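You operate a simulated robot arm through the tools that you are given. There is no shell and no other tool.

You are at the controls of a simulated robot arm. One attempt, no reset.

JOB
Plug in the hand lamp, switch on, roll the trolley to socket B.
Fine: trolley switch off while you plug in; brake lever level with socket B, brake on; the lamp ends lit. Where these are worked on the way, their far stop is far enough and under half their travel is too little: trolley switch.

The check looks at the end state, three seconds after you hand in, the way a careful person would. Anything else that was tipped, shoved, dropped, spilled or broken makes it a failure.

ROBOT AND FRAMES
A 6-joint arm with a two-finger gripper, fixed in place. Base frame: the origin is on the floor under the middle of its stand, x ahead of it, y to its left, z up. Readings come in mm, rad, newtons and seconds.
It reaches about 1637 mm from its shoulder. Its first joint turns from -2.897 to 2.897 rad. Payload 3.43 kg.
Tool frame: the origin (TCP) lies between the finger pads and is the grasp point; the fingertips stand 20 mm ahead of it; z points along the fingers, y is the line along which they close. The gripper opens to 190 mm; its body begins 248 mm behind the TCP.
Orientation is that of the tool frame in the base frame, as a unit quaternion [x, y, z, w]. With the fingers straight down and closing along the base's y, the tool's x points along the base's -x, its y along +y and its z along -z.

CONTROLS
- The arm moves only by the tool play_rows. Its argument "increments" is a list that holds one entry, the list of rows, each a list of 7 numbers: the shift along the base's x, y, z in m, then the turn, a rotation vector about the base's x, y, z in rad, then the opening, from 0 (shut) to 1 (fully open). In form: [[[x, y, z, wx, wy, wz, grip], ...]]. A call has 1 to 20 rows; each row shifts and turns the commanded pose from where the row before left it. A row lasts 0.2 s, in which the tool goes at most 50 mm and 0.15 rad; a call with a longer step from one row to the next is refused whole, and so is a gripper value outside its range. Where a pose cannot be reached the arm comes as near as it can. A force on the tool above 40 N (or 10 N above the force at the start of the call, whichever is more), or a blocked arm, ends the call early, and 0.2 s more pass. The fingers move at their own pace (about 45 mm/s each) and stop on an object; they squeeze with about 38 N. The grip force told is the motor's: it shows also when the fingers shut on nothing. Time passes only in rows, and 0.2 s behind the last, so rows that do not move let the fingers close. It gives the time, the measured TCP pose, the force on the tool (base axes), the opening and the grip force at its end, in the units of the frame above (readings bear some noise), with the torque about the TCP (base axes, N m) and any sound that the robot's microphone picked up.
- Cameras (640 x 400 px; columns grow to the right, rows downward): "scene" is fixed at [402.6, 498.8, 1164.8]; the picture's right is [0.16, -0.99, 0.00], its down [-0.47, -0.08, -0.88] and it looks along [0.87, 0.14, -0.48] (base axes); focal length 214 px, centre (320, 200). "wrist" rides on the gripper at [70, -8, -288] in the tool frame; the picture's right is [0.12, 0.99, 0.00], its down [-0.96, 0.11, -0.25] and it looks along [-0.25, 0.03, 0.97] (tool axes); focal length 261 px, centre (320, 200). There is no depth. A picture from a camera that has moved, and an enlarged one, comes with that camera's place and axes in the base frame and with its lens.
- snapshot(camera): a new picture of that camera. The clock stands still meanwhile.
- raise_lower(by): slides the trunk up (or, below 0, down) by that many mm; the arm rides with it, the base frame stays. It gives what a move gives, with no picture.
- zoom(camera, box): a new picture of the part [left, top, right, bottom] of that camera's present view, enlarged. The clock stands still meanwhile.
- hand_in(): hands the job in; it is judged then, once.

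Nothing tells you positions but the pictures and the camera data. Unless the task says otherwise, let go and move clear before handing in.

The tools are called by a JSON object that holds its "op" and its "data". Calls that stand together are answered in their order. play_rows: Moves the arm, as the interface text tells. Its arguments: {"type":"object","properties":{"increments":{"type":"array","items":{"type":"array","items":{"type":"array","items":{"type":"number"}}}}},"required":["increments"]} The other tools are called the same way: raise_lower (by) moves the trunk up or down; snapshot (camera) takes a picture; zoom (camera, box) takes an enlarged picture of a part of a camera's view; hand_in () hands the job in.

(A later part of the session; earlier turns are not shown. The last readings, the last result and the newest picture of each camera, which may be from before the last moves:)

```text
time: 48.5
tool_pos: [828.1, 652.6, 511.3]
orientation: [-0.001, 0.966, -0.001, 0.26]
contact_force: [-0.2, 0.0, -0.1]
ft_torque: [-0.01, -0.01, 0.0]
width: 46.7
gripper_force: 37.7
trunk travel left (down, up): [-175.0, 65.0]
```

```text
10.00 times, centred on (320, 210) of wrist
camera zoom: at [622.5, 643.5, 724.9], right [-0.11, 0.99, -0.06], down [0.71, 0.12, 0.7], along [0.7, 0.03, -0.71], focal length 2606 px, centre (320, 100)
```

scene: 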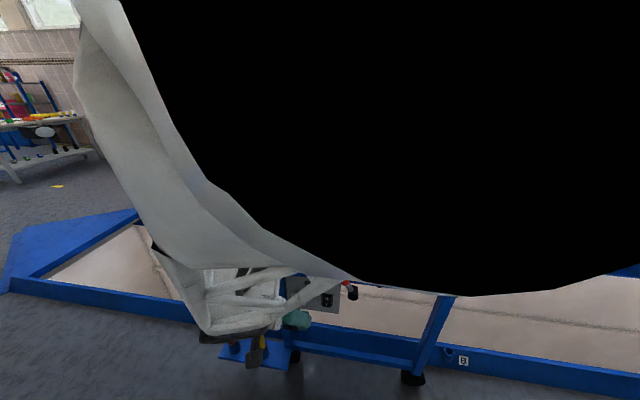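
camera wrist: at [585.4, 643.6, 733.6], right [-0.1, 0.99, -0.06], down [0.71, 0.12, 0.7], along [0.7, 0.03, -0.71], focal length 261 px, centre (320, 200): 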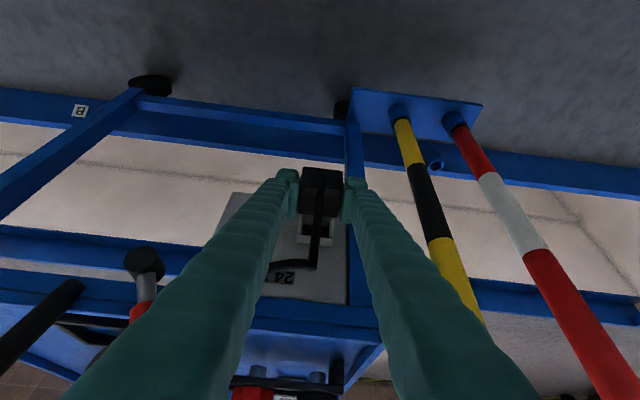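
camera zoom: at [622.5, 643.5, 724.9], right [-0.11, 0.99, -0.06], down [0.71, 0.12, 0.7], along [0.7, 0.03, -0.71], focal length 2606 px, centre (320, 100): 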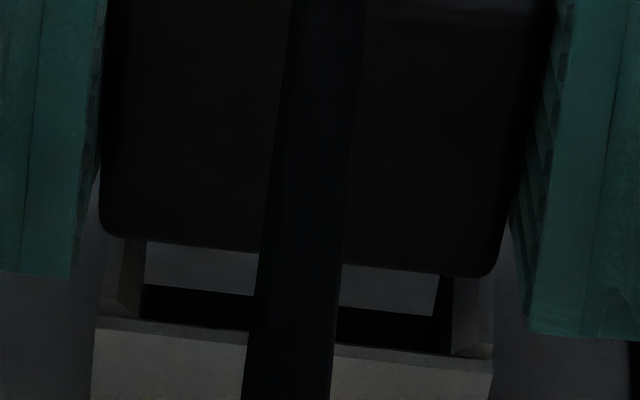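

The tongue is ~1.3 mm to the right of the opening centre and the socket mouth is chamfered. I'll correct y by +1.2 mm, z by +0.5 mm and push in slowly, watching force.

{"op": "play_rows", "data": {"increments": [[[0, 0.0012, 0.0005, 0, 0, 0, 0.15], [0.002, 0, 0, 0, 0, 0, 0.15], [0.002, 0, 0, 0, 0, 0, 0.15], [0, 0, 0, 0, 0, 0, 0.15]]]}}

{"op": "play_rows", "data": {"increments": [[[0.002, 0, 0, 0, 0, 0, 0.15], [0.002, 0, 0, 0, 0, 0, 0.15], [0, 0, 0, 0, 0, 0, 0.15]]]}}

{"op": "zoom", "data": {"camera": "wrist", "box": [295, 185, 345, 225]}}

```text
time: 49.5
tool_pos: [832.4, 653.6, 511.9]
orientation: [-0.002, 0.966, 0.0, 0.26]
contact_force: [0.6, -0.5, -0.6]
ft_torque: [-0.03, 0.02, -0.02]
width: 46.6
gripper_force: 37.7
trunk travel left (down, up): [-175.0, 65.0]
```

```text
time: 50.3
tool_pos: [836.0, 654.3, 511.0]
orientation: [-0.002, 0.966, -0.001, 0.26]
contact_force: [-7.6, -0.7, -6.1]
ft_torque: [0.06, 0.19, -0.19]
width: 46.6
gripper_force: 39.0
trunk travel left (down, up): [-175.0, 65.0]
```

```text
10.00 times, centred on (320, 205) of wrist
camera zoom: at [630.1, 645.4, 724.7], right [-0.11, 0.99, -0.06], down [0.71, 0.12, 0.7], along [0.7, 0.03, -0.71], focal length 2606 px, centre (320, 150)
```

zoom: 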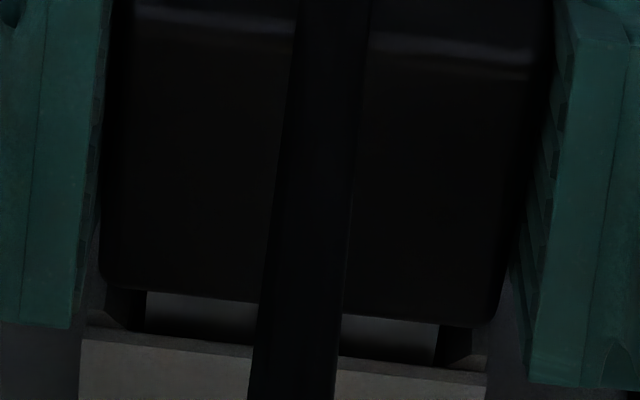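

The contact pushes the plug back and down: its tongue is riding the upper chamfer. I'll lower ~1.5 mm and continue.

{"op": "play_rows", "data": {"increments": [[[0, 0, -0.0015, 0, 0, 0, 0.15], [0, 0, 0, 0, 0, 0, 0.15]]]}}

{"op": "play_rows", "data": {"increments": [[[0.001, 0, 0, 0, 0, 0, 0.15], [0.001, 0, 0, 0, 0, 0, 0.15], [0, 0, 0, 0, 0, 0, 0.15]]]}}

```text
time: 50.9
tool_pos: [836.4, 655.6, 510.2]
orientation: [-0.002, 0.965, -0.001, 0.261]
contact_force: [-8.9, 0.2, -5.4]
ft_torque: [0.04, 0.18, -0.14]
width: 46.6
gripper_force: 38.1
trunk travel left (down, up): [-175.0, 65.0]
```

```text
time: 51.7
tool_pos: [839.5, 652.8, 510.1]
orientation: [-0.001, 0.966, -0.002, 0.26]
contact_force: [4.7, 1.7, -14.2]
ft_torque: [0.09, 0.49, 0.04]
width: 46.5
gripper_force: 38.0
trunk travel left (down, up): [-175.0, 65.0]
```

{"op": "zoom", "data": {"camera": "wrist", "box": [285, 165, 355, 225]}}

{"op": "play_rows", "data": {"increments": [[[0, 0, -0.001, 0, 0, 0, 0.15], [0, 0, 0, 0, 0, 0, 0.15]]]}}

```text
6.67 times, centred on (320, 195) of wrist
camera zoom: at [634.1, 644.9, 723.4], right [-0.1, 0.99, -0.06], down [0.71, 0.12, 0.7], along [0.7, 0.03, -0.71], focal length 1738 px, centre (320, 233)
```

zoom: 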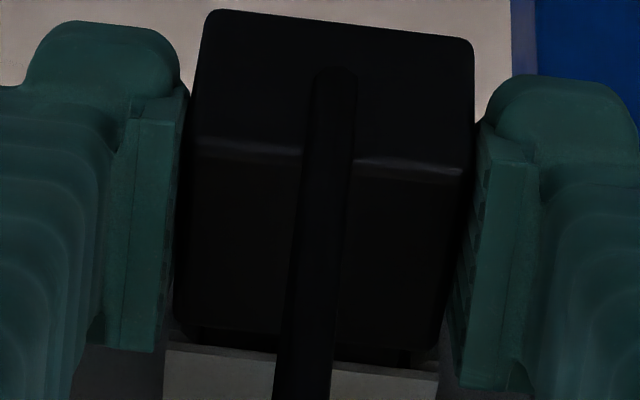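

```text
time: 52.3
tool_pos: [837.7, 655.6, 511.4]
orientation: [-0.002, 0.965, -0.001, 0.261]
contact_force: [-0.6, 0.6, -3.3]
ft_torque: [0.08, 0.18, 0.0]
width: 46.3
gripper_force: 38.2
trunk travel left (down, up): [-175.0, 65.0]
```

Forces relaxed; the tongue is inside the mouth. Continuing the push in 1.5 mm steps.

{"op": "play_rows", "data": {"increments": [[[0.0015, 0, 0, 0, 0, 0, 0.15], [0.0015, 0, 0, 0, 0, 0, 0.15], [0, 0, 0, 0, 0, 0, 0.15]]]}}

{"op": "play_rows", "data": {"increments": [[[0.0015, 0, 0, 0, 0, 0, 0.15], [0.0015, 0, 0, 0, 0, 0, 0.15], [0, 0, 0, 0, 0, 0, 0.15]]]}}

{"op": "zoom", "data": {"camera": "wrist", "box": [285, 165, 355, 225]}}

```text
time: 53.1
tool_pos: [841.8, 654.2, 509.7]
orientation: [-0.001, 0.965, -0.002, 0.261]
contact_force: [0.4, 0.9, -0.5]
ft_torque: [0.03, 0.01, -0.01]
width: 46.5
gripper_force: 38.0
trunk travel left (down, up): [-175.0, 65.0]
```

```text
time: 53.9
tool_pos: [844.1, 655.7, 509.4]
orientation: [-0.002, 0.966, -0.001, 0.26]
contact_force: [0.0, 1.4, -0.9]
ft_torque: [0.03, 0.04, -0.03]
width: 46.7
gripper_force: 38.5
trunk travel left (down, up): [-175.0, 65.0]
```

```text
6.67 times, centred on (320, 195) of wrist
camera zoom: at [638.5, 644.8, 723.2], right [-0.11, 0.99, -0.06], down [0.71, 0.12, 0.7], along [0.7, 0.03, -0.71], focal length 1738 px, centre (320, 233)
```

zoom: 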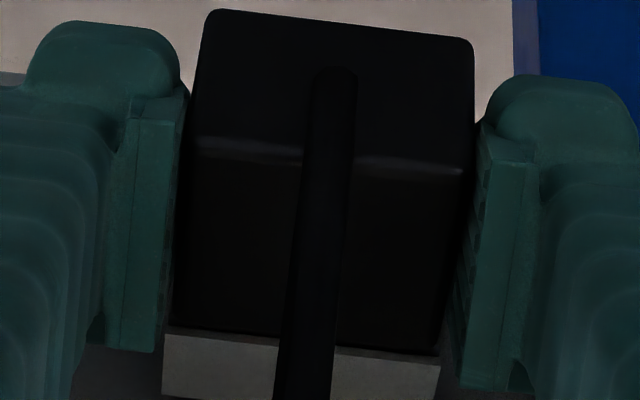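

Sliding in freely with almost no force. Pushing until the shoulder seats.

{"op": "play_rows", "data": {"increments": [[[0.0015, 0, 0, 0, 0, 0, 0.15], [0.0015, 0, 0, 0, 0, 0, 0.15], [0, 0, 0, 0, 0, 0, 0.15]]]}}

{"op": "play_rows", "data": {"increments": [[[0.0015, 0, 0, 0, 0, 0, 0.15], [0.0015, 0, 0, 0, 0, 0, 0.15], [0, 0, 0, 0, 0, 0, 0.15]]]}}

{"op": "zoom", "data": {"camera": "wrist", "box": [285, 165, 355, 225]}}

```text
time: 54.7
tool_pos: [846.3, 654.8, 508.8]
orientation: [-0.002, 0.966, -0.001, 0.26]
contact_force: [-8.8, -0.3, -12.9]
ft_torque: [0.13, 0.0, -0.19]
width: 46.4
gripper_force: 37.4
trunk travel left (down, up): [-175.0, 65.0]
```

```text
time: 55.5
tool_pos: [849.1, 654.4, 509.0]
orientation: [-0.002, 0.965, -0.001, 0.261]
contact_force: [-31.7, -1.0, -8.0]
ft_torque: [0.04, 0.27, -0.15]
width: 46.8
gripper_force: 38.1
trunk travel left (down, up): [-175.0, 65.0]
```

```text
6.67 times, centred on (320, 195) of wrist
camera zoom: at [644.4, 645.2, 722.6], right [-0.11, 0.99, -0.06], down [0.71, 0.12, 0.7], along [0.7, 0.03, -0.71], focal length 1738 px, centre (320, 233)
```

zoom: 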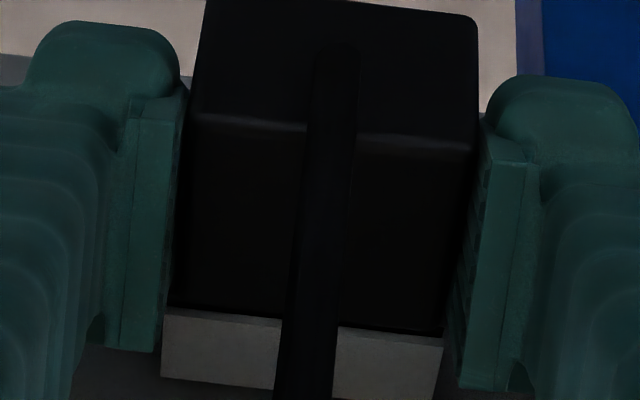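

{"op": "zoom", "data": {"camera": "wrist", "box": [298, 200, 342, 230]}}

{"op": "snapshot", "data": {"camera": "wrist"}}

```text
13.33 times, centred on (320, 215) of wrist
camera zoom: at [644.4, 645.2, 722.6], right [-0.11, 0.99, -0.06], down [0.71, 0.12, 0.7], along [0.7, 0.03, -0.71], focal length 3475 px, centre (320, 0)
```

zoom: 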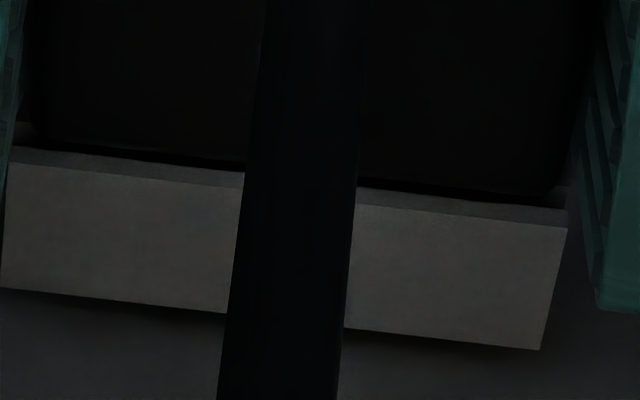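

```text
taken
camera wrist: at [644.4, 645.2, 722.6], right [-0.11, 0.99, -0.06], down [0.71, 0.12, 0.7], along [0.7, 0.03, -0.71], focal length 261 px, centre (320, 200)
```

wrist: 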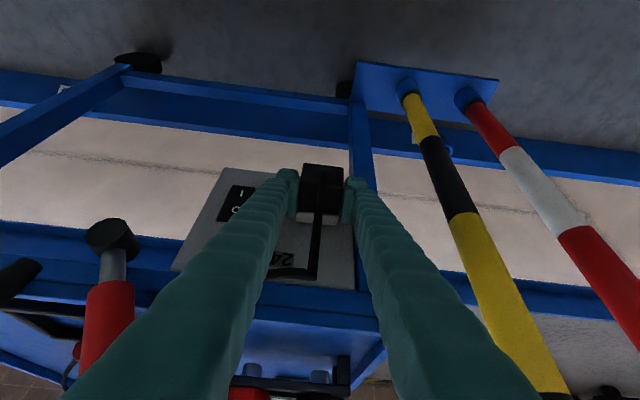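

The shoulder is flush with the socket rim (both at x≈869) with a firm 30 N stop, so the plug is seated. I'll release it and check that it stays.

{"op": "play_rows", "data": {"increments": [[[0, 0, 0, 0, 0, 0, 0.3], [0, 0, 0, 0, 0, 0, 0.36], [0, 0, 0, 0, 0, 0, 0.36]]]}}

{"op": "zoom", "data": {"camera": "wrist", "box": [275, 160, 365, 240]}}

```text
time: 56.3
tool_pos: [849.2, 654.4, 509.7]
orientation: [-0.001, 0.965, -0.001, 0.261]
contact_force: [-0.3, -0.3, 0.4]
ft_torque: [0.01, 0.01, -0.01]
width: 68.5
gripper_force: 0.0
trunk travel left (down, up): [-175.0, 65.0]
```

```text
5.00 times, centred on (320, 200) of wrist
camera zoom: at [644.4, 645.4, 723.1], right [-0.11, 0.99, -0.06], down [0.71, 0.12, 0.7], along [0.7, 0.03, -0.71], focal length 1303 px, centre (320, 200)
```

zoom: 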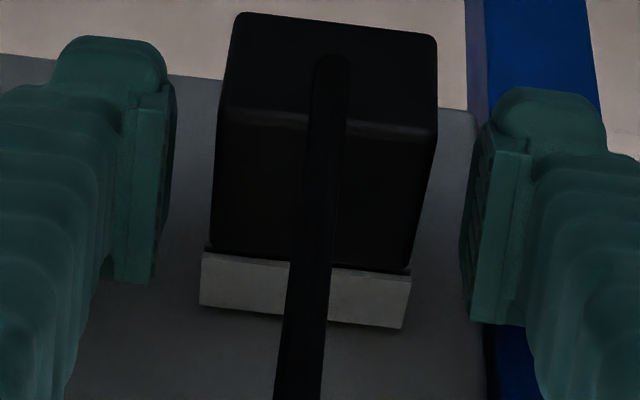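

The plug stays put. Backing straight out with the fingers open, then looking at plug, cable and switch.

{"op": "play_rows", "data": {"increments": [[[-0.02, 0, 0, 0, 0, 0, 0.4], [-0.03, 0, 0, 0, 0, 0, 0.4], [-0.035, 0, 0, 0, 0, 0, 0.4], [-0.035, -0.01, 0.01, 0, 0, 0, 0.5], [0, 0, 0, 0, 0, 0, 0.5]]]}}

{"op": "snapshot", "data": {"camera": "wrist"}}

{"op": "snapshot", "data": {"camera": "scene"}}

```text
time: 57.5
tool_pos: [731.7, 641.8, 523.0]
orientation: [-0.001, 0.965, -0.002, 0.261]
contact_force: [0.0, -0.2, -0.9]
ft_torque: [-0.03, 0.0, -0.01]
width: 95.1
gripper_force: 0.0
trunk travel left (down, up): [-175.0, 65.0]
```

```text
taken
camera wrist: at [525.8, 632.7, 735.1], right [-0.1, 0.99, -0.06], down [0.71, 0.12, 0.7], along [0.7, 0.03, -0.71], focal length 261 px, centre (320, 200)
```

wrist: 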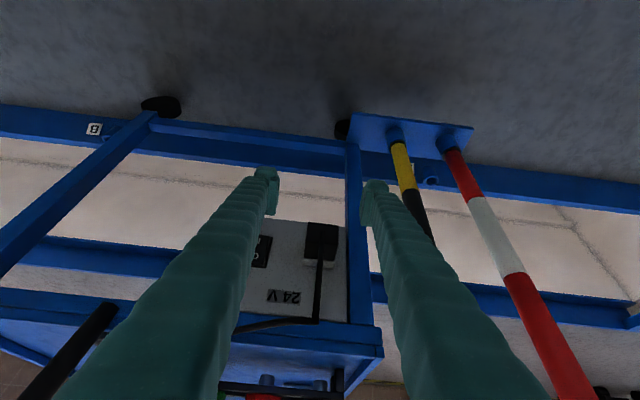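

```text
taken
```

scene: 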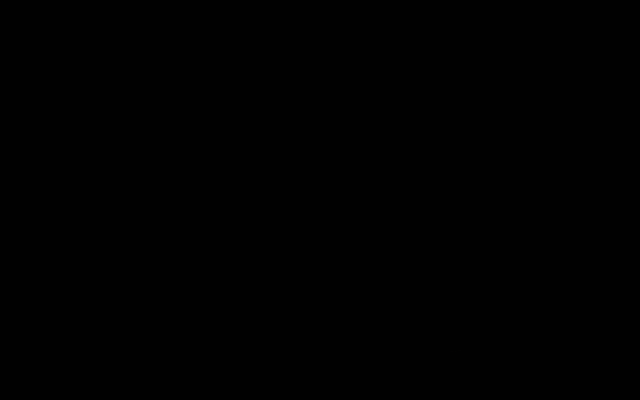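

Plug and cable look settled. I'll retreat a bit more before crossing sideways, then line the left finger up with the rocker's I end.

{"op": "play_rows", "data": {"increments": [[[-0.03, 0, 0.03, 0, -0.06, 0, 0.632], [-0.01, 0, 0.03, 0, -0.09, 0, 0.632], [0, -0.04, 0, 0, -0.09, 0, 0.632], [0, -0.045, 0, 0, -0.09, 0, 0.632], [0, -0.045, 0, 0, 0, 0, 0.632], [0, -0.04, 0, 0, 0, 0, 0.632], [0, 0, 0, 0, 0, 0, 0.632]]]}}

{"op": "snapshot", "data": {"camera": "wrist"}}

{"op": "snapshot", "data": {"camera": "scene"}}

```text
time: 59.1
tool_pos: [688.3, 474.9, 578.8]
orientation: [-0.002, 0.91, -0.001, 0.415]
contact_force: [-0.4, -0.5, 0.5]
ft_torque: [-0.02, 0.01, -0.01]
width: 120.2
gripper_force: 0.0
trunk travel left (down, up): [-175.0, 65.0]
```

```text
taken
camera wrist: at [423.9, 464.5, 713.6], right [-0.08, 0.99, -0.09], down [0.44, 0.12, 0.89], along [0.89, 0.03, -0.45], focal length 261 px, centre (320, 200)
```

wrist: 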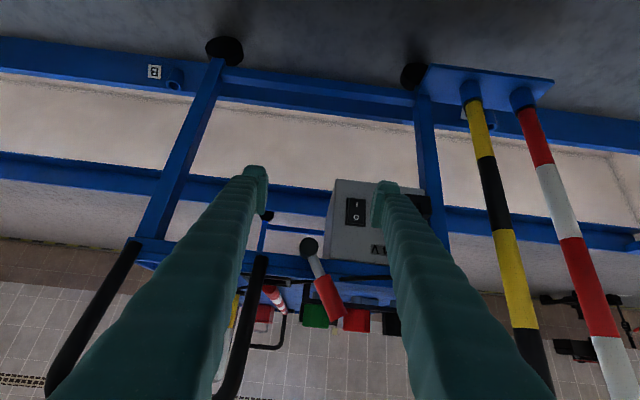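

```text
taken
```

scene: 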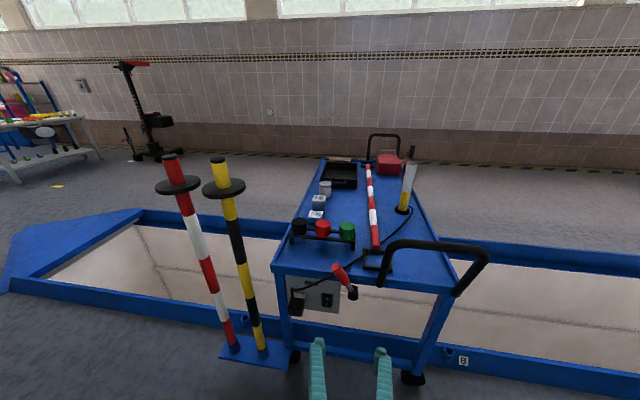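

The scene camera is clear again. Zooming to verify the plug seat, the cable route and the switch.

{"op": "zoom", "data": {"camera": "scene", "box": [275, 255, 375, 320]}}

{"op": "zoom", "data": {"camera": "scene", "box": [284, 284, 316, 316]}}

{"op": "zoom", "data": {"camera": "scene", "box": [330, 150, 450, 290]}}

```text
6.15 times, centred on (325, 288) of scene
camera zoom: at [402.6, 498.8, 1164.8], right [0.16, -0.99, 0.0], down [-0.47, -0.08, -0.88], along [0.87, 0.14, -0.48], focal length 1320 px, centre (289, -338)
```

zoom: 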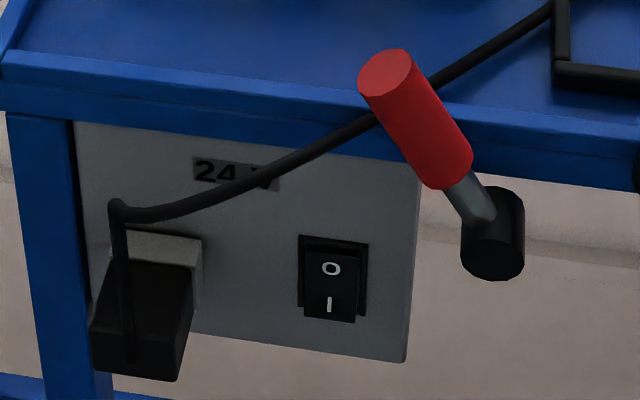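

```text
12.50 times, centred on (300, 300) of scene
camera zoom: at [402.6, 498.8, 1164.8], right [0.16, -0.99, 0.0], down [-0.47, -0.08, -0.88], along [0.87, 0.14, -0.48], focal length 2681 px, centre (570, -1050)
```

zoom: 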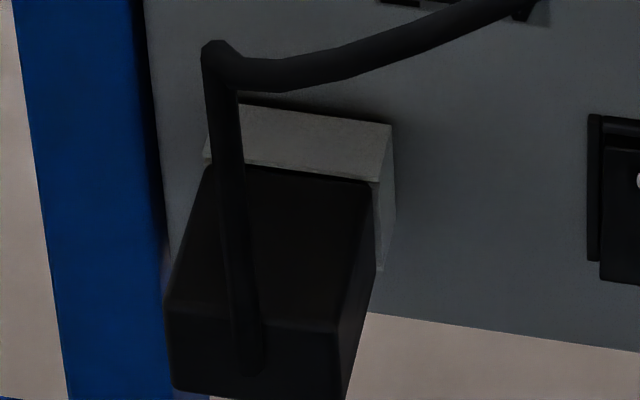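

```text
2.86 times, centred on (390, 220) of scene
camera zoom: at [402.6, 498.8, 1164.8], right [0.16, -0.99, 0.0], down [-0.47, -0.08, -0.88], along [0.87, 0.14, -0.48], focal length 613 px, centre (120, 143)
```

zoom: 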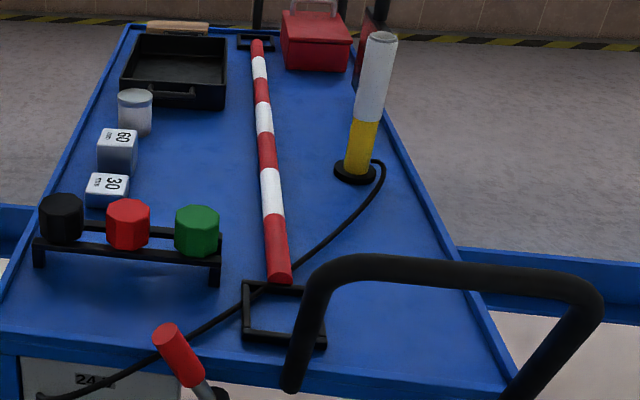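

Plug is fully home against the rim, and the cable runs behind the lever to the lamp with nothing disturbed. Now lining up the left fingertip on the I (lower) end.

{"op": "play_rows", "data": {"increments": [[[0.031, -0.001, -0.017, 0, 0, 0, 0.632], [0.031, -0.001, -0.017, 0, 0, 0, 0.632], [0.031, -0.001, -0.018, 0, 0, 0, 0.632], [0.031, 0, -0.018, 0, 0, 0, 0.632], [0.026, 0, -0.017, 0, 0, 0, 0.632], [0, 0, 0, 0, 0, 0, 0.632]]]}}

{"op": "zoom", "data": {"camera": "scene", "box": [300, 275, 350, 325]}}

{"op": "zoom", "data": {"camera": "wrist", "box": [340, 165, 420, 235]}}

```text
time: 60.5
tool_pos: [839.1, 470.8, 492.1]
orientation: [-0.001, 0.91, -0.003, 0.416]
contact_force: [0.9, -0.2, 0.1]
ft_torque: [0.0, 0.01, 0.01]
width: 120.0
gripper_force: 0.0
trunk travel left (down, up): [-175.0, 65.0]
```

```text
8.00 times, centred on (325, 300) of scene
camera zoom: at [402.6, 498.8, 1164.8], right [0.16, -0.99, 0.0], down [-0.47, -0.08, -0.88], along [0.87, 0.14, -0.48], focal length 1716 px, centre (280, -600)
```

zoom: 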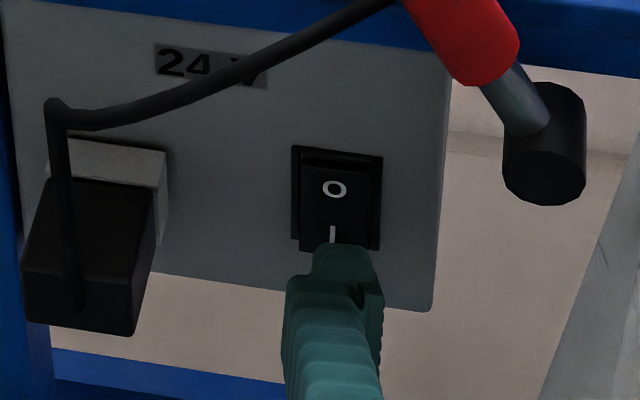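

```text
5.71 times, centred on (380, 200) of wrist
camera zoom: at [576.1, 461.2, 627.7], right [-0.08, 0.99, -0.09], down [0.44, 0.12, 0.89], along [0.89, 0.03, -0.45], focal length 1489 px, centre (-23, 200)
```

zoom: 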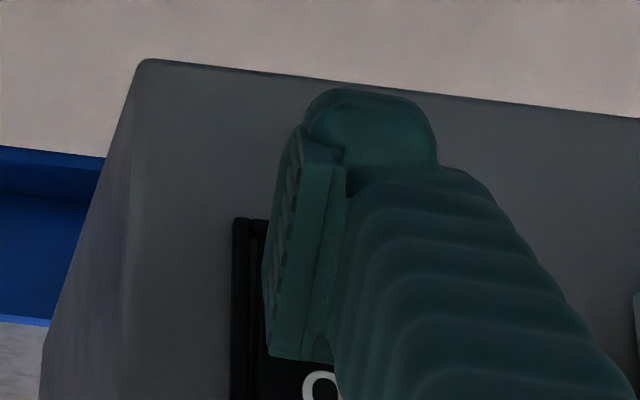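

Tip is centred under the I mark. Advancing to press.

{"op": "play_rows", "data": {"increments": [[[0.006, 0, 0, 0, 0, 0, 0.632], [0.005, 0, 0, 0, 0, 0, 0.632], [0.004, 0, 0, 0, 0, 0, 0.632], [0.003, 0, 0, 0, 0, 0, 0.632], [0, 0, 0, 0, 0, 0, 0.632]]]}}

{"op": "play_rows", "data": {"increments": [[[0.002, 0, 0, 0, 0, 0, 0.632], [0.002, 0, 0, 0, 0, 0, 0.632], [0, 0, 0, 0, 0, 0, 0.632]]]}}

```text
time: 61.7
tool_pos: [857.7, 470.6, 492.3]
orientation: [-0.001, 0.909, -0.002, 0.416]
contact_force: [1.0, -0.3, -0.3]
ft_torque: [-0.02, -0.01, 0.0]
width: 120.1
gripper_force: 0.0
trunk travel left (down, up): [-175.0, 65.0]
```

```text
time: 62.5
tool_pos: [861.6, 470.3, 493.0]
orientation: [-0.002, 0.91, -0.001, 0.416]
contact_force: [-0.3, 0.4, -0.1]
ft_torque: [0.02, 0.0, 0.0]
width: 120.1
gripper_force: 0.1
trunk travel left (down, up): [-175.0, 65.0]
```

{"op": "play_rows", "data": {"increments": [[[0.002, 0, 0, 0, 0, 0, 0.632], [0.002, 0, 0, 0, 0, 0, 0.632], [0, 0, 0, 0, 0, 0, 0.632]]]}}

{"op": "play_rows", "data": {"increments": [[[0.002, 0, 0, 0, 0, 0, 0.632], [0.002, 0, 0, 0, 0, 0, 0.632], [0, 0, 0, 0, 0, 0, 0.632]]]}}

{"op": "zoom", "data": {"camera": "scene", "box": [300, 275, 350, 325]}}

```text
time: 63.2
tool_pos: [863.0, 470.0, 491.8]
orientation: [-0.003, 0.911, -0.003, 0.413]
contact_force: [-29.7, -3.2, 11.9]
ft_torque: [0.85, -0.44, 2.04]
width: 121.5
gripper_force: 0.7
trunk travel left (down, up): [-175.0, 65.0]
stopped in row 3: the force on the tool passed its limit at 43 N (the readings are from after the stop); the commanded pose is now the measured one
```

```text
time: 63.5
tool_pos: [863.5, 470.5, 490.7]
orientation: [-0.003, 0.911, -0.002, 0.412]
contact_force: [-23.7, -0.4, 13.3]
ft_torque: [1.07, -0.46, 1.66]
width: 122.9
gripper_force: 2.1
trunk travel left (down, up): [-175.0, 65.0]
stopped in row 1: the force on the tool passed its limit at 45 N (the readings are from after the stop); the commanded pose is now the measured one
```

```text
8.00 times, centred on (325, 300) of scene
camera zoom: at [402.6, 498.8, 1164.8], right [0.16, -0.99, 0.0], down [-0.47, -0.08, -0.88], along [0.87, 0.14, -0.48], focal length 1716 px, centre (280, -600)
```

zoom: 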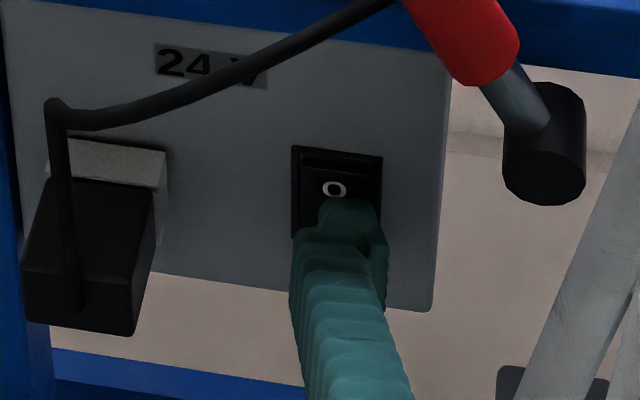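

No rotation: at this height the tip bears too close to the pivot. I'll back off, drop ~13 mm so the contact is nearer the I end, and press again.

{"op": "play_rows", "data": {"increments": [[[-0.012, 0, 0, 0, 0, 0, 0.632], [0, 0, -0.007, 0, -0.008, 0, 0.632], [0, 0, -0.006, 0, 0, 0, 0.632], [0, 0, 0, 0, 0, 0, 0.632]]]}}

{"op": "zoom", "data": {"camera": "scene", "box": [316, 288, 340, 310]}}

```text
time: 64.5
tool_pos: [852.5, 467.9, 478.6]
orientation: [-0.002, 0.909, -0.003, 0.416]
contact_force: [0.1, 0.2, -0.2]
ft_torque: [0.0, -0.02, 0.02]
width: 120.2
gripper_force: 0.1
trunk travel left (down, up): [-175.0, 65.0]
```

```text
16.00 times, centred on (328, 299) of scene
camera zoom: at [402.6, 498.8, 1164.8], right [0.16, -0.99, 0.0], down [-0.47, -0.08, -0.88], along [0.87, 0.14, -0.48], focal length 3432 px, centre (192, -1384)
```

zoom: 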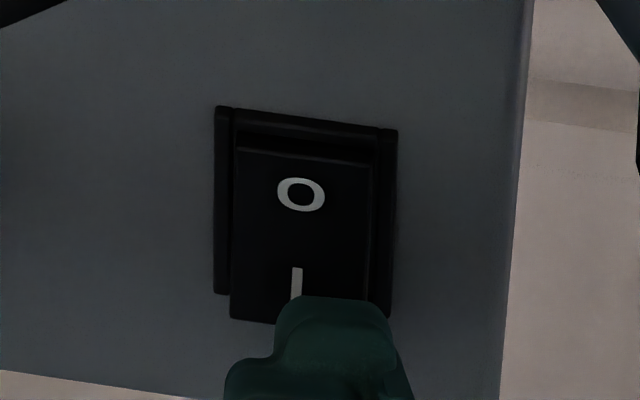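

The tip is ~7 mm right of the rocker centre; shifting +7 mm in y and pressing.

{"op": "play_rows", "data": {"increments": [[[0, 0.007, 0, 0, 0, 0, 0.632], [0.005, 0, 0, 0, 0, 0, 0.632], [0.003, 0, 0, 0, 0, 0, 0.632], [0, 0, 0, 0, 0, 0, 0.632]]]}}

{"op": "play_rows", "data": {"increments": [[[0.002, 0, 0, 0, 0, 0, 0.632], [0.002, 0, 0, 0, 0, 0, 0.632], [0, 0, 0, 0, 0, 0, 0.632]]]}}

{"op": "zoom", "data": {"camera": "scene", "box": [316, 288, 340, 310]}}

```text
time: 65.5
tool_pos: [860.9, 475.5, 477.0]
orientation: [-0.003, 0.909, -0.003, 0.416]
contact_force: [0.2, -0.3, 0.0]
ft_torque: [-0.03, 0.01, 0.05]
width: 119.8
gripper_force: 0.1
trunk travel left (down, up): [-175.0, 65.0]
```

```text
time: 66.3
tool_pos: [863.6, 476.0, 477.0]
orientation: [-0.003, 0.909, -0.003, 0.416]
contact_force: [-11.3, -2.4, 0.8]
ft_torque: [0.05, -0.13, 0.75]
width: 119.8
gripper_force: 0.0
trunk travel left (down, up): [-175.0, 65.0]
```

```text
16.00 times, centred on (328, 299) of scene
camera zoom: at [402.6, 498.8, 1164.8], right [0.16, -0.99, 0.0], down [-0.47, -0.08, -0.88], along [0.87, 0.14, -0.48], focal length 3432 px, centre (192, -1384)
```

zoom: 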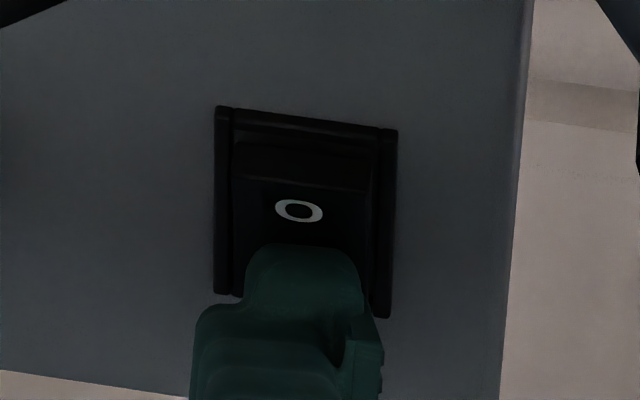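

The rocker has gone over: the O mark is back where it was in the ON picture. One small extra push to make sure of the stop, then I'll back off and check the lamp.

{"op": "play_rows", "data": {"increments": [[[0.0015, 0, 0, 0, 0, 0, 0.632], [0.001, 0, 0, 0, 0, 0, 0.632], [0, 0, 0, 0, 0, 0, 0.632]]]}}

{"op": "play_rows", "data": {"increments": [[[-0.015, 0, 0, 0, 0, 0, 0.632], [-0.035, 0, 0, 0, 0, 0, 0.632], [-0.035, 0, 0, 0, 0, 0, 0.632], [0, 0, 0, 0, 0, 0, 0.632]]]}}

{"op": "zoom", "data": {"camera": "scene", "box": [316, 288, 340, 310]}}

{"op": "zoom", "data": {"camera": "scene", "box": [360, 140, 460, 240]}}

{"op": "snapshot", "data": {"camera": "scene"}}

```text
time: 67.0
tool_pos: [864.5, 476.4, 476.1]
orientation: [-0.004, 0.91, -0.004, 0.414]
contact_force: [-18.3, -0.4, 1.5]
ft_torque: [0.35, -0.19, 1.36]
width: 121.6
gripper_force: 1.1
trunk travel left (down, up): [-175.0, 65.0]
stopped in row 3: the force on the tool passed its limit at 46 N (the readings are from after the stop); the commanded pose is now the measured one
```

```text
time: 68.0
tool_pos: [783.0, 479.5, 482.1]
orientation: [-0.004, 0.91, -0.008, 0.414]
contact_force: [-0.2, -0.5, -0.1]
ft_torque: [-0.05, -0.03, -0.04]
width: 120.0
gripper_force: 0.0
out of reach, approached as far as the arm can: row 3
trunk travel left (down, up): [-175.0, 65.0]
```

```text
16.00 times, centred on (328, 299) of scene
camera zoom: at [402.6, 498.8, 1164.8], right [0.16, -0.99, 0.0], down [-0.47, -0.08, -0.88], along [0.87, 0.14, -0.48], focal length 3432 px, centre (192, -1384)
```

zoom: 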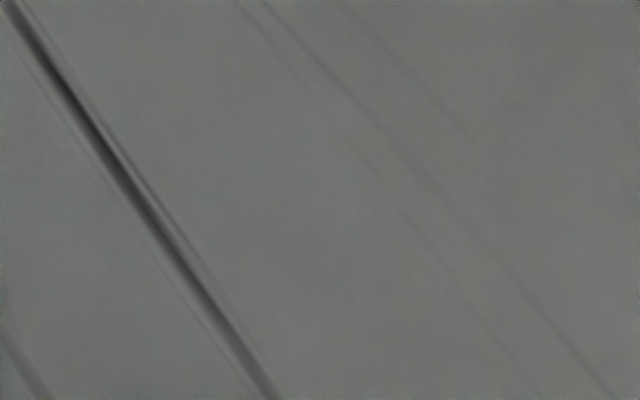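

```text
4.00 times, centred on (410, 190) of scene
camera zoom: at [402.6, 498.8, 1164.8], right [0.16, -0.99, 0.0], down [-0.47, -0.08, -0.88], along [0.87, 0.14, -0.48], focal length 858 px, centre (-40, 240)
```

zoom: 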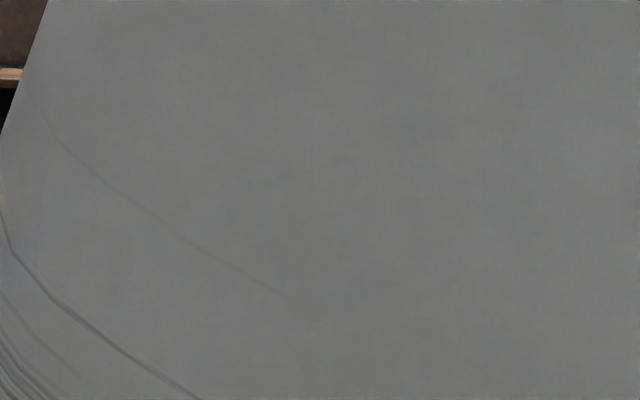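

```text
taken
```

scene: 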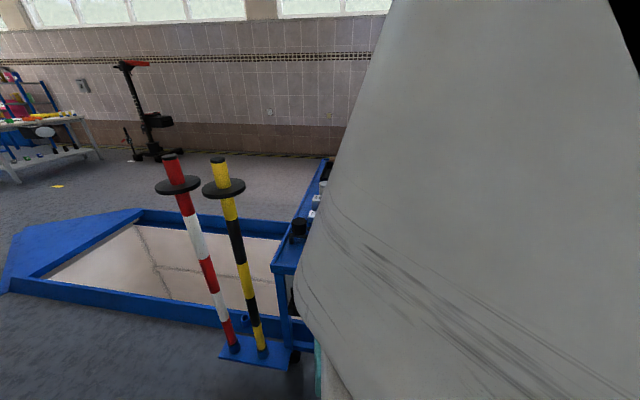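

The arm blocks the scene view here. I'll retreat back and up to get clear, then look at lamp and switch.

{"op": "play_rows", "data": {"increments": [[[-0.03, 0, 0.03, 0, 0, 0, 0.632], [-0.03, 0, 0.035, 0, 0, 0, 0.632], [-0.03, 0, 0.035, 0, 0, 0, 0.632], [0, 0, 0.045, 0, 0, 0, 0.632], [0, 0, 0.045, 0, 0, 0, 0.632], [0, 0, 0.045, 0, 0, 0, 0.632], [0, 0, 0.045, 0, 0, 0, 0.632], [0, 0, 0, 0, 0, 0, 0.632]]]}}

{"op": "snapshot", "data": {"camera": "scene"}}

{"op": "snapshot", "data": {"camera": "wrist"}}

```text
time: 69.8
tool_pos: [694.0, 479.3, 761.3]
orientation: [-0.004, 0.91, -0.003, 0.414]
contact_force: [0.2, 0.0, 0.0]
ft_torque: [0.02, 0.01, -0.01]
width: 120.0
gripper_force: 0.1
trunk travel left (down, up): [-175.0, 65.0]
```

```text
taken
```

scene: 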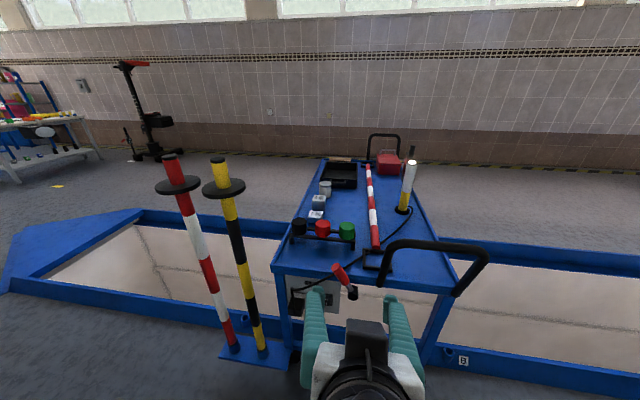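

```text
taken
camera wrist: at [429.9, 468.6, 897.2], right [-0.08, 0.99, -0.1], down [0.44, 0.12, 0.89], along [0.89, 0.03, -0.45], focal length 261 px, centre (320, 200)
```

wrist: 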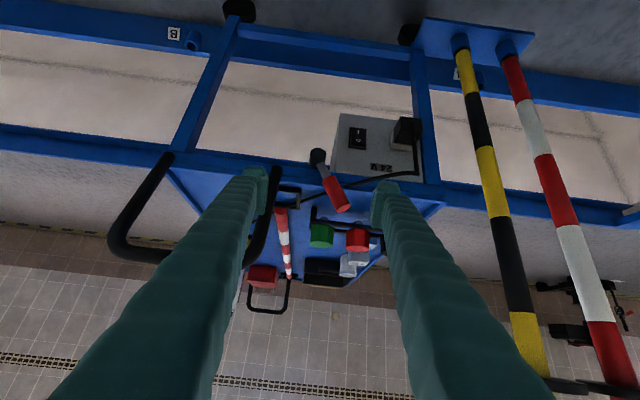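

{"op": "zoom", "data": {"camera": "scene", "box": [380, 150, 440, 230]}}

{"op": "zoom", "data": {"camera": "wrist", "box": [330, 105, 430, 205]}}

{"op": "zoom", "data": {"camera": "wrist", "box": [340, 120, 375, 155]}}

{"op": "zoom", "data": {"camera": "wrist", "box": [285, 135, 365, 225]}}

```text
5.00 times, centred on (410, 190) of scene
camera zoom: at [402.6, 498.8, 1164.8], right [0.16, -0.99, 0.0], down [-0.47, -0.08, -0.88], along [0.87, 0.14, -0.48], focal length 1072 px, centre (-130, 250)
```

zoom: 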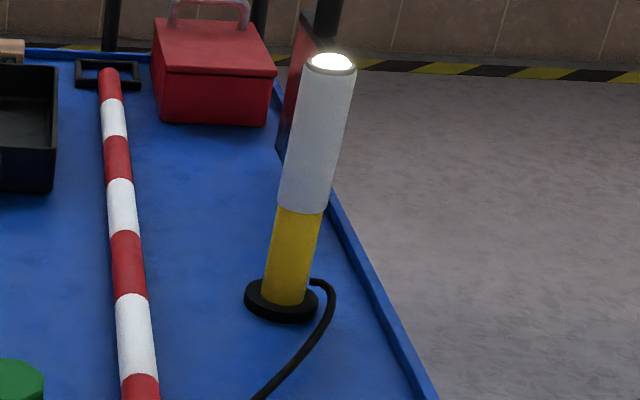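

```text
4.00 times, centred on (380, 155) of wrist
camera zoom: at [429.9, 468.6, 897.2], right [-0.08, 0.99, -0.1], down [0.44, 0.12, 0.89], along [0.89, 0.03, -0.45], focal length 1043 px, centre (80, 380)
```

zoom: 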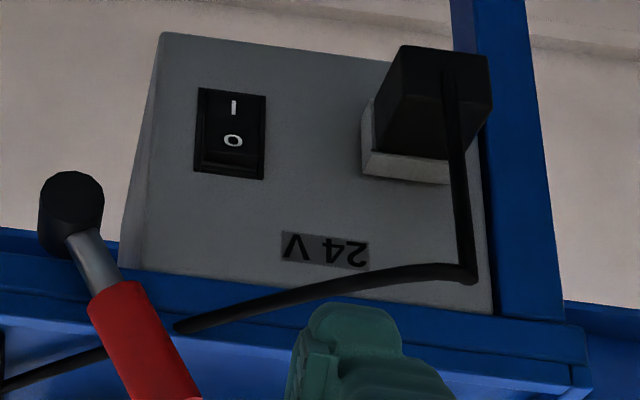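

```text
11.43 times, centred on (358, 138) of wrist
camera zoom: at [429.9, 468.6, 897.2], right [-0.08, 0.99, -0.1], down [0.44, 0.12, 0.89], along [0.89, 0.03, -0.45], focal length 2979 px, centre (-109, 914)
```

zoom: 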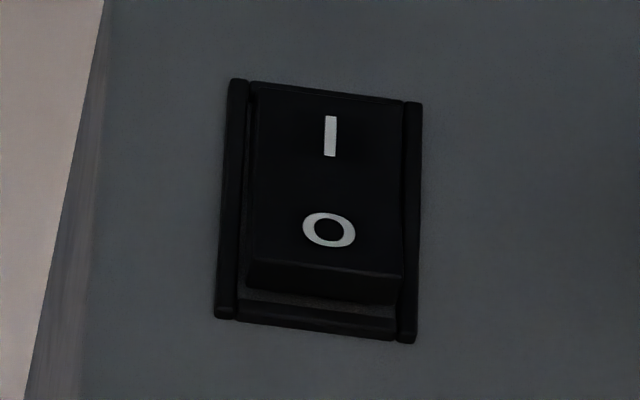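

```text
4.44 times, centred on (325, 180) of wrist
camera zoom: at [429.9, 468.6, 897.2], right [-0.08, 0.99, -0.1], down [0.44, 0.12, 0.89], along [0.89, 0.03, -0.45], focal length 1158 px, centre (298, 289)
```

zoom: 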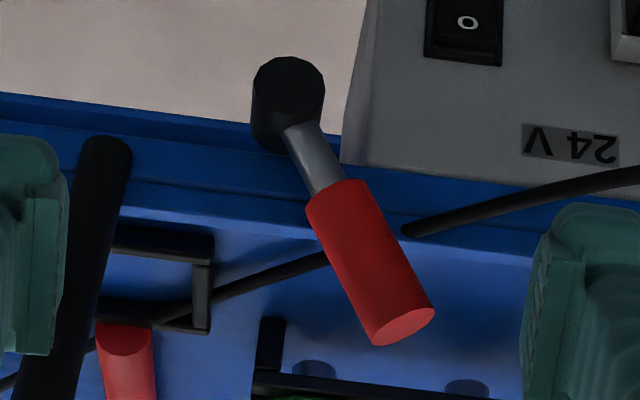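

The lamp is lit, so plug and switch are good. Next is the brake and the roll; first I'll measure the push handle accurately.

{"op": "zoom", "data": {"camera": "wrist", "box": [90, 140, 300, 270]}}

{"op": "zoom", "data": {"camera": "scene", "box": [360, 225, 500, 310]}}

```text
3.05 times, centred on (195, 205) of wrist
camera zoom: at [429.9, 468.6, 897.2], right [-0.08, 0.99, -0.1], down [0.44, 0.12, 0.89], along [0.89, 0.03, -0.45], focal length 794 px, centre (701, 185)
```

zoom: 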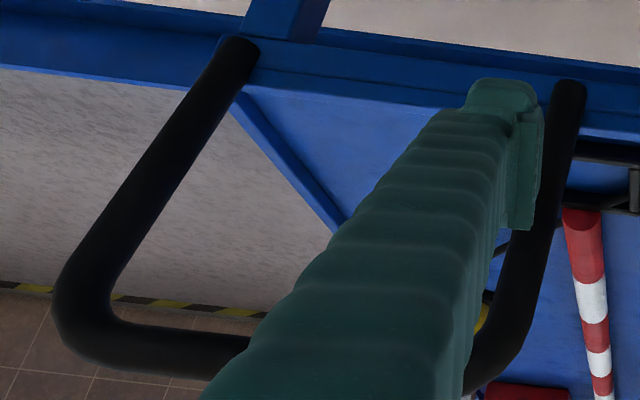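

```text
4.57 times, centred on (430, 268) of scene
camera zoom: at [402.6, 498.8, 1164.8], right [0.16, -0.99, 0.0], down [-0.47, -0.08, -0.88], along [0.87, 0.14, -0.48], focal length 980 px, centre (-183, -109)
```

zoom: 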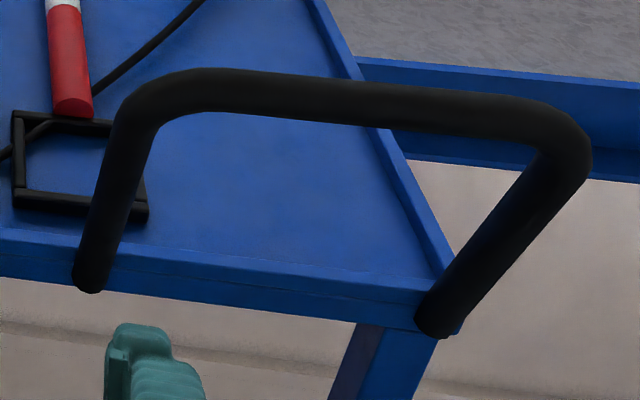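

The handle's left leg runs from about (897,387,605) up to (839,386,804), radius ~12 mm. I'll grip it from the front at z≈705 so I can pull the trolley positively in −y, and test whether the brake is holding.

{"op": "play_rows", "data": {"increments": [[[0.02, -0.03, 0.014, 0, 0, 0, 0.42], [0.02, -0.031, 0.014, 0, 0, 0, 0.42], [0.019, -0.032, 0.014, 0, 0, 0, 0.42], [0, 0, 0, 0, 0, 0, 0.42]]]}}

{"op": "snapshot", "data": {"camera": "wrist"}}

{"op": "snapshot", "data": {"camera": "scene"}}

```text
time: 70.8
tool_pos: [751.5, 386.3, 801.3]
orientation: [-0.003, 0.91, -0.004, 0.415]
contact_force: [0.8, -0.4, 0.0]
ft_torque: [0.01, 0.01, -0.02]
width: 79.9
gripper_force: 0.1
trunk travel left (down, up): [-175.0, 65.0]
```

```text
taken
camera wrist: at [488.1, 376.9, 936.4], right [-0.08, 0.99, -0.1], down [0.44, 0.12, 0.89], along [0.89, 0.03, -0.45], focal length 261 px, centre (320, 200)
```

wrist: 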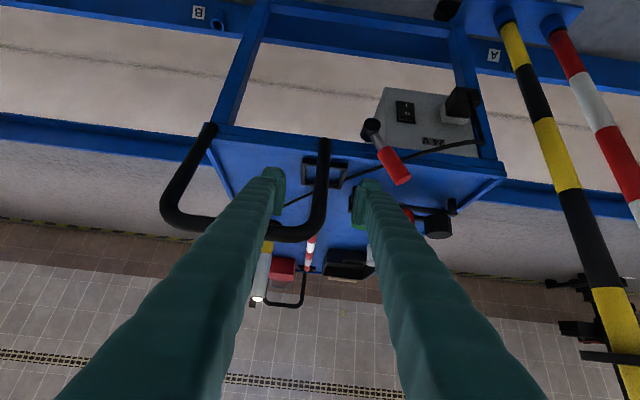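

```text
taken
```

scene: 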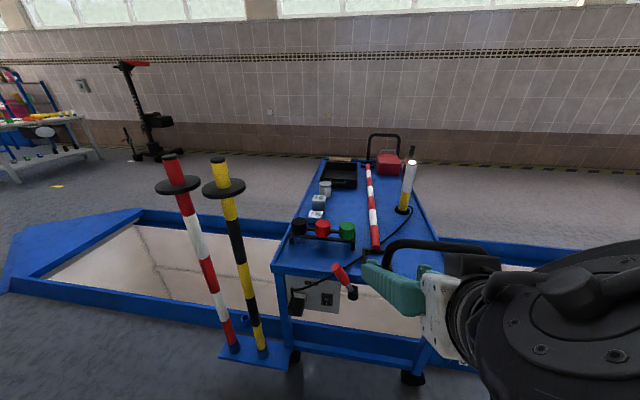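

The leg sits between the fingers. Advancing along the tool axis to the grip point.

{"op": "play_rows", "data": {"increments": [[[0.028, 0, -0.024, 0, 0, 0, 0.42], [0.028, 0, -0.024, 0, 0, 0, 0.42], [0.028, 0, -0.024, 0, 0, 0, 0.42], [0, 0, 0, 0, 0, 0, 0.42]]]}}

{"op": "snapshot", "data": {"camera": "wrist"}}

{"op": "zoom", "data": {"camera": "scene", "box": [330, 215, 470, 300]}}

```text
time: 71.8
tool_pos: [837.0, 386.0, 729.7]
orientation: [-0.003, 0.91, -0.003, 0.415]
contact_force: [0.9, 0.9, -0.2]
ft_torque: [0.0, 0.0, 0.01]
width: 79.9
gripper_force: 0.1
trunk travel left (down, up): [-175.0, 65.0]
```

```text
taken
camera wrist: at [573.4, 376.6, 865.3], right [-0.08, 0.99, -0.1], down [0.44, 0.12, 0.89], along [0.89, 0.03, -0.45], focal length 261 px, centre (320, 200)
```

wrist: 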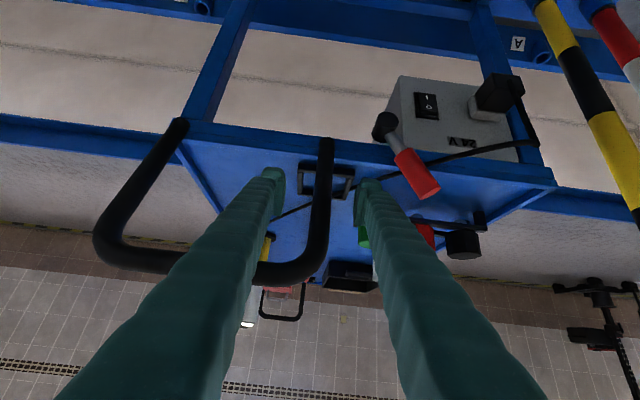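

```text
4.57 times, centred on (400, 258) of scene
camera zoom: at [402.6, 498.8, 1164.8], right [0.16, -0.99, 0.0], down [-0.47, -0.08, -0.88], along [0.87, 0.14, -0.48], focal length 980 px, centre (-46, -63)
```

zoom: 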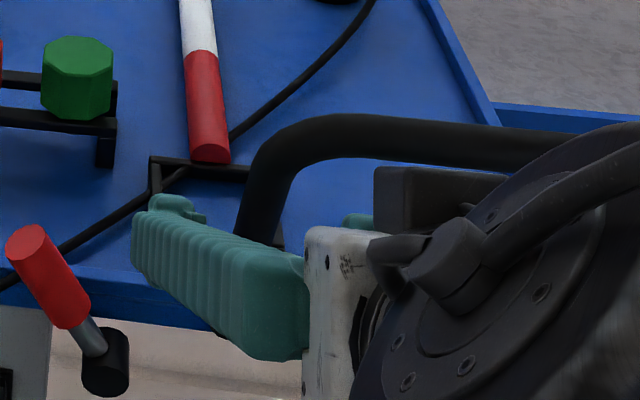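

Leg is centred between the fingers; going the last 40 mm and closing on it.

{"op": "play_rows", "data": {"increments": [[[0.015, 0, -0.013, 0, 0, 0, 0.42], [0.015, 0, -0.013, 0, 0, 0, 0.42], [0, 0, 0, 0, 0, 0, 0.42]]]}}

{"op": "zoom", "data": {"camera": "wrist", "box": [240, 120, 400, 260]}}

```text
time: 72.6
tool_pos: [865.6, 385.7, 702.9]
orientation: [-0.003, 0.91, -0.004, 0.415]
contact_force: [0.1, 0.3, 0.4]
ft_torque: [-0.01, 0.03, -0.06]
width: 79.6
gripper_force: 0.1
trunk travel left (down, up): [-175.0, 65.0]
```

```text
2.86 times, centred on (320, 190) of wrist
camera zoom: at [602.4, 376.8, 839.6], right [-0.08, 0.99, -0.1], down [0.44, 0.12, 0.89], along [0.89, 0.03, -0.45], focal length 745 px, centre (320, 229)
```

zoom: 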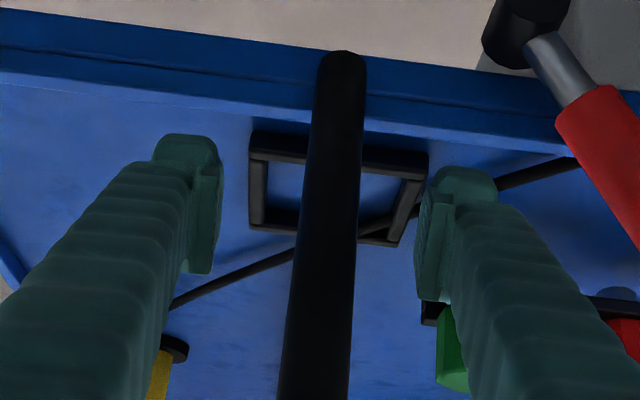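

{"op": "play_rows", "data": {"increments": [[[0, 0.003, 0, 0, 0, 0, 0.3], [0, 0, 0, 0, 0, 0, 0.15], [0, 0, 0, 0, 0, 0, 0.05], [0, 0, 0, 0, 0, 0, 0.05], [0, 0, 0, 0, 0, 0, 0.05], [0, 0, 0, 0, 0, 0, 0.05]]]}}

{"op": "zoom", "data": {"camera": "wrist", "box": [240, 120, 400, 260]}}

```text
time: 74.0
tool_pos: [866.8, 389.9, 703.9]
orientation: [-0.003, 0.91, -0.003, 0.416]
contact_force: [2.9, 4.3, -1.4]
ft_torque: [0.03, -0.03, 0.02]
width: 22.6
gripper_force: 45.3
trunk travel left (down, up): [-175.0, 65.0]
```

```text
2.86 times, centred on (320, 190) of wrist
camera zoom: at [602.6, 380.2, 839.8], right [-0.08, 0.99, -0.1], down [0.44, 0.12, 0.89], along [0.89, 0.03, -0.45], focal length 745 px, centre (320, 229)
```

zoom: 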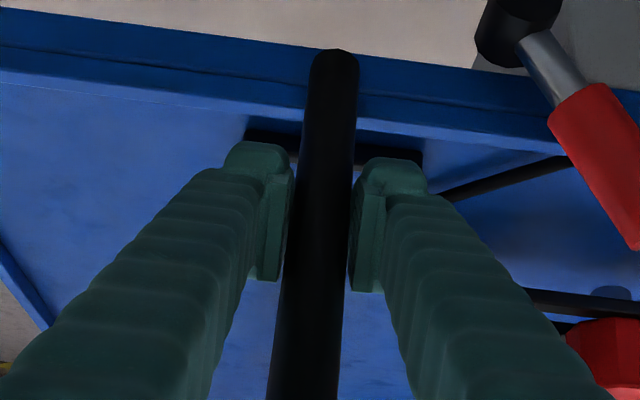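

Gripped the handle leg (22.6 mm). Gently testing a −y pull to feel whether the brake holds.

{"op": "play_rows", "data": {"increments": [[[0, -0.003, 0, 0, 0, 0, 0.05], [0, -0.003, 0, 0, 0, 0, 0.05], [0, -0.003, 0, 0, 0, 0, 0.05], [0, 0, 0, 0, 0, 0, 0.05]]]}}

{"op": "zoom", "data": {"camera": "wrist", "box": [240, 0, 640, 200]}}

```text
time: 74.7
tool_pos: [865.8, 390.1, 704.0]
orientation: [-0.007, 0.91, 0.0, 0.414]
contact_force: [-1.4, 32.9, -8.7]
ft_torque: [0.29, 0.09, 0.12]
width: 22.6
gripper_force: 44.9
trunk travel left (down, up): [-175.0, 65.0]
stopped in row 3: the force on the tool passed its limit at 44 N (the readings are from after the stop); the commanded pose is now the measured one
```

```text
1.60 times, centred on (440, 100) of wrist
camera zoom: at [602.7, 377.9, 839.9], right [-0.09, 0.99, -0.1], down [0.44, 0.13, 0.89], along [0.89, 0.04, -0.45], focal length 417 px, centre (128, 360)
```

zoom: 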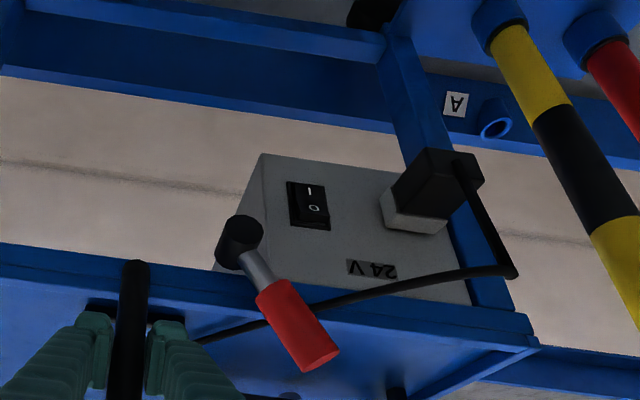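

44 N and no movement: the brake is on with the lever leaning left (+y). I'll let go of the handle, back out, and push the lever over to the −y side to release it.

{"op": "play_rows", "data": {"increments": [[[0, 0.001, 0, 0, 0, 0, 0.25], [0, 0, 0, 0, 0, 0, 0.4], [0, 0, 0, 0, 0, 0, 0.4], [-0.028, 0, 0.024, 0, 0, 0, 0.4], [-0.028, 0, 0.024, 0, 0, 0, 0.4], [-0.028, 0, 0.024, 0, 0, 0, 0.4], [-0.028, 0, 0.024, 0, 0, 0, 0.4], [-0.02, 0, 0.02, 0, 0, 0, 0.4], [0, 0, 0, 0, 0, 0, 0.4]]]}}

{"op": "snapshot", "data": {"camera": "wrist"}}

{"op": "snapshot", "data": {"camera": "scene"}}

```text
time: 76.7
tool_pos: [735.1, 384.9, 821.7]
orientation: [-0.004, 0.91, -0.003, 0.416]
contact_force: [0.1, 0.1, -0.3]
ft_torque: [0.01, -0.03, 0.0]
width: 75.9
gripper_force: 0.1
trunk travel left (down, up): [-175.0, 65.0]
```

```text
taken
camera wrist: at [470.9, 375.9, 955.6], right [-0.08, 0.99, -0.1], down [0.44, 0.12, 0.89], along [0.89, 0.03, -0.45], focal length 261 px, centre (320, 200)
```

wrist: 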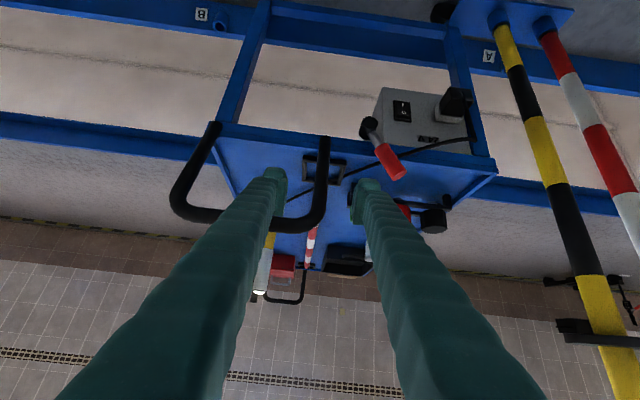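

```text
taken
```

scene: 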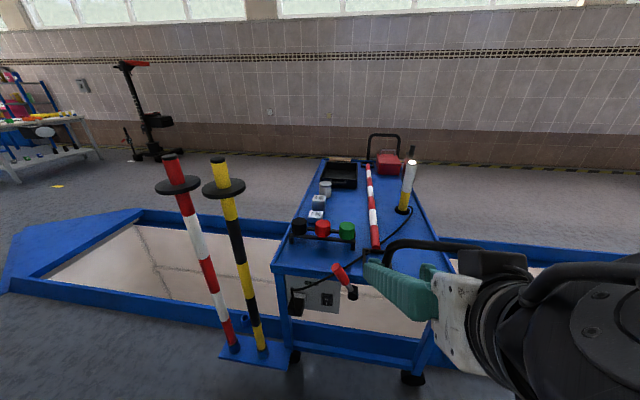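

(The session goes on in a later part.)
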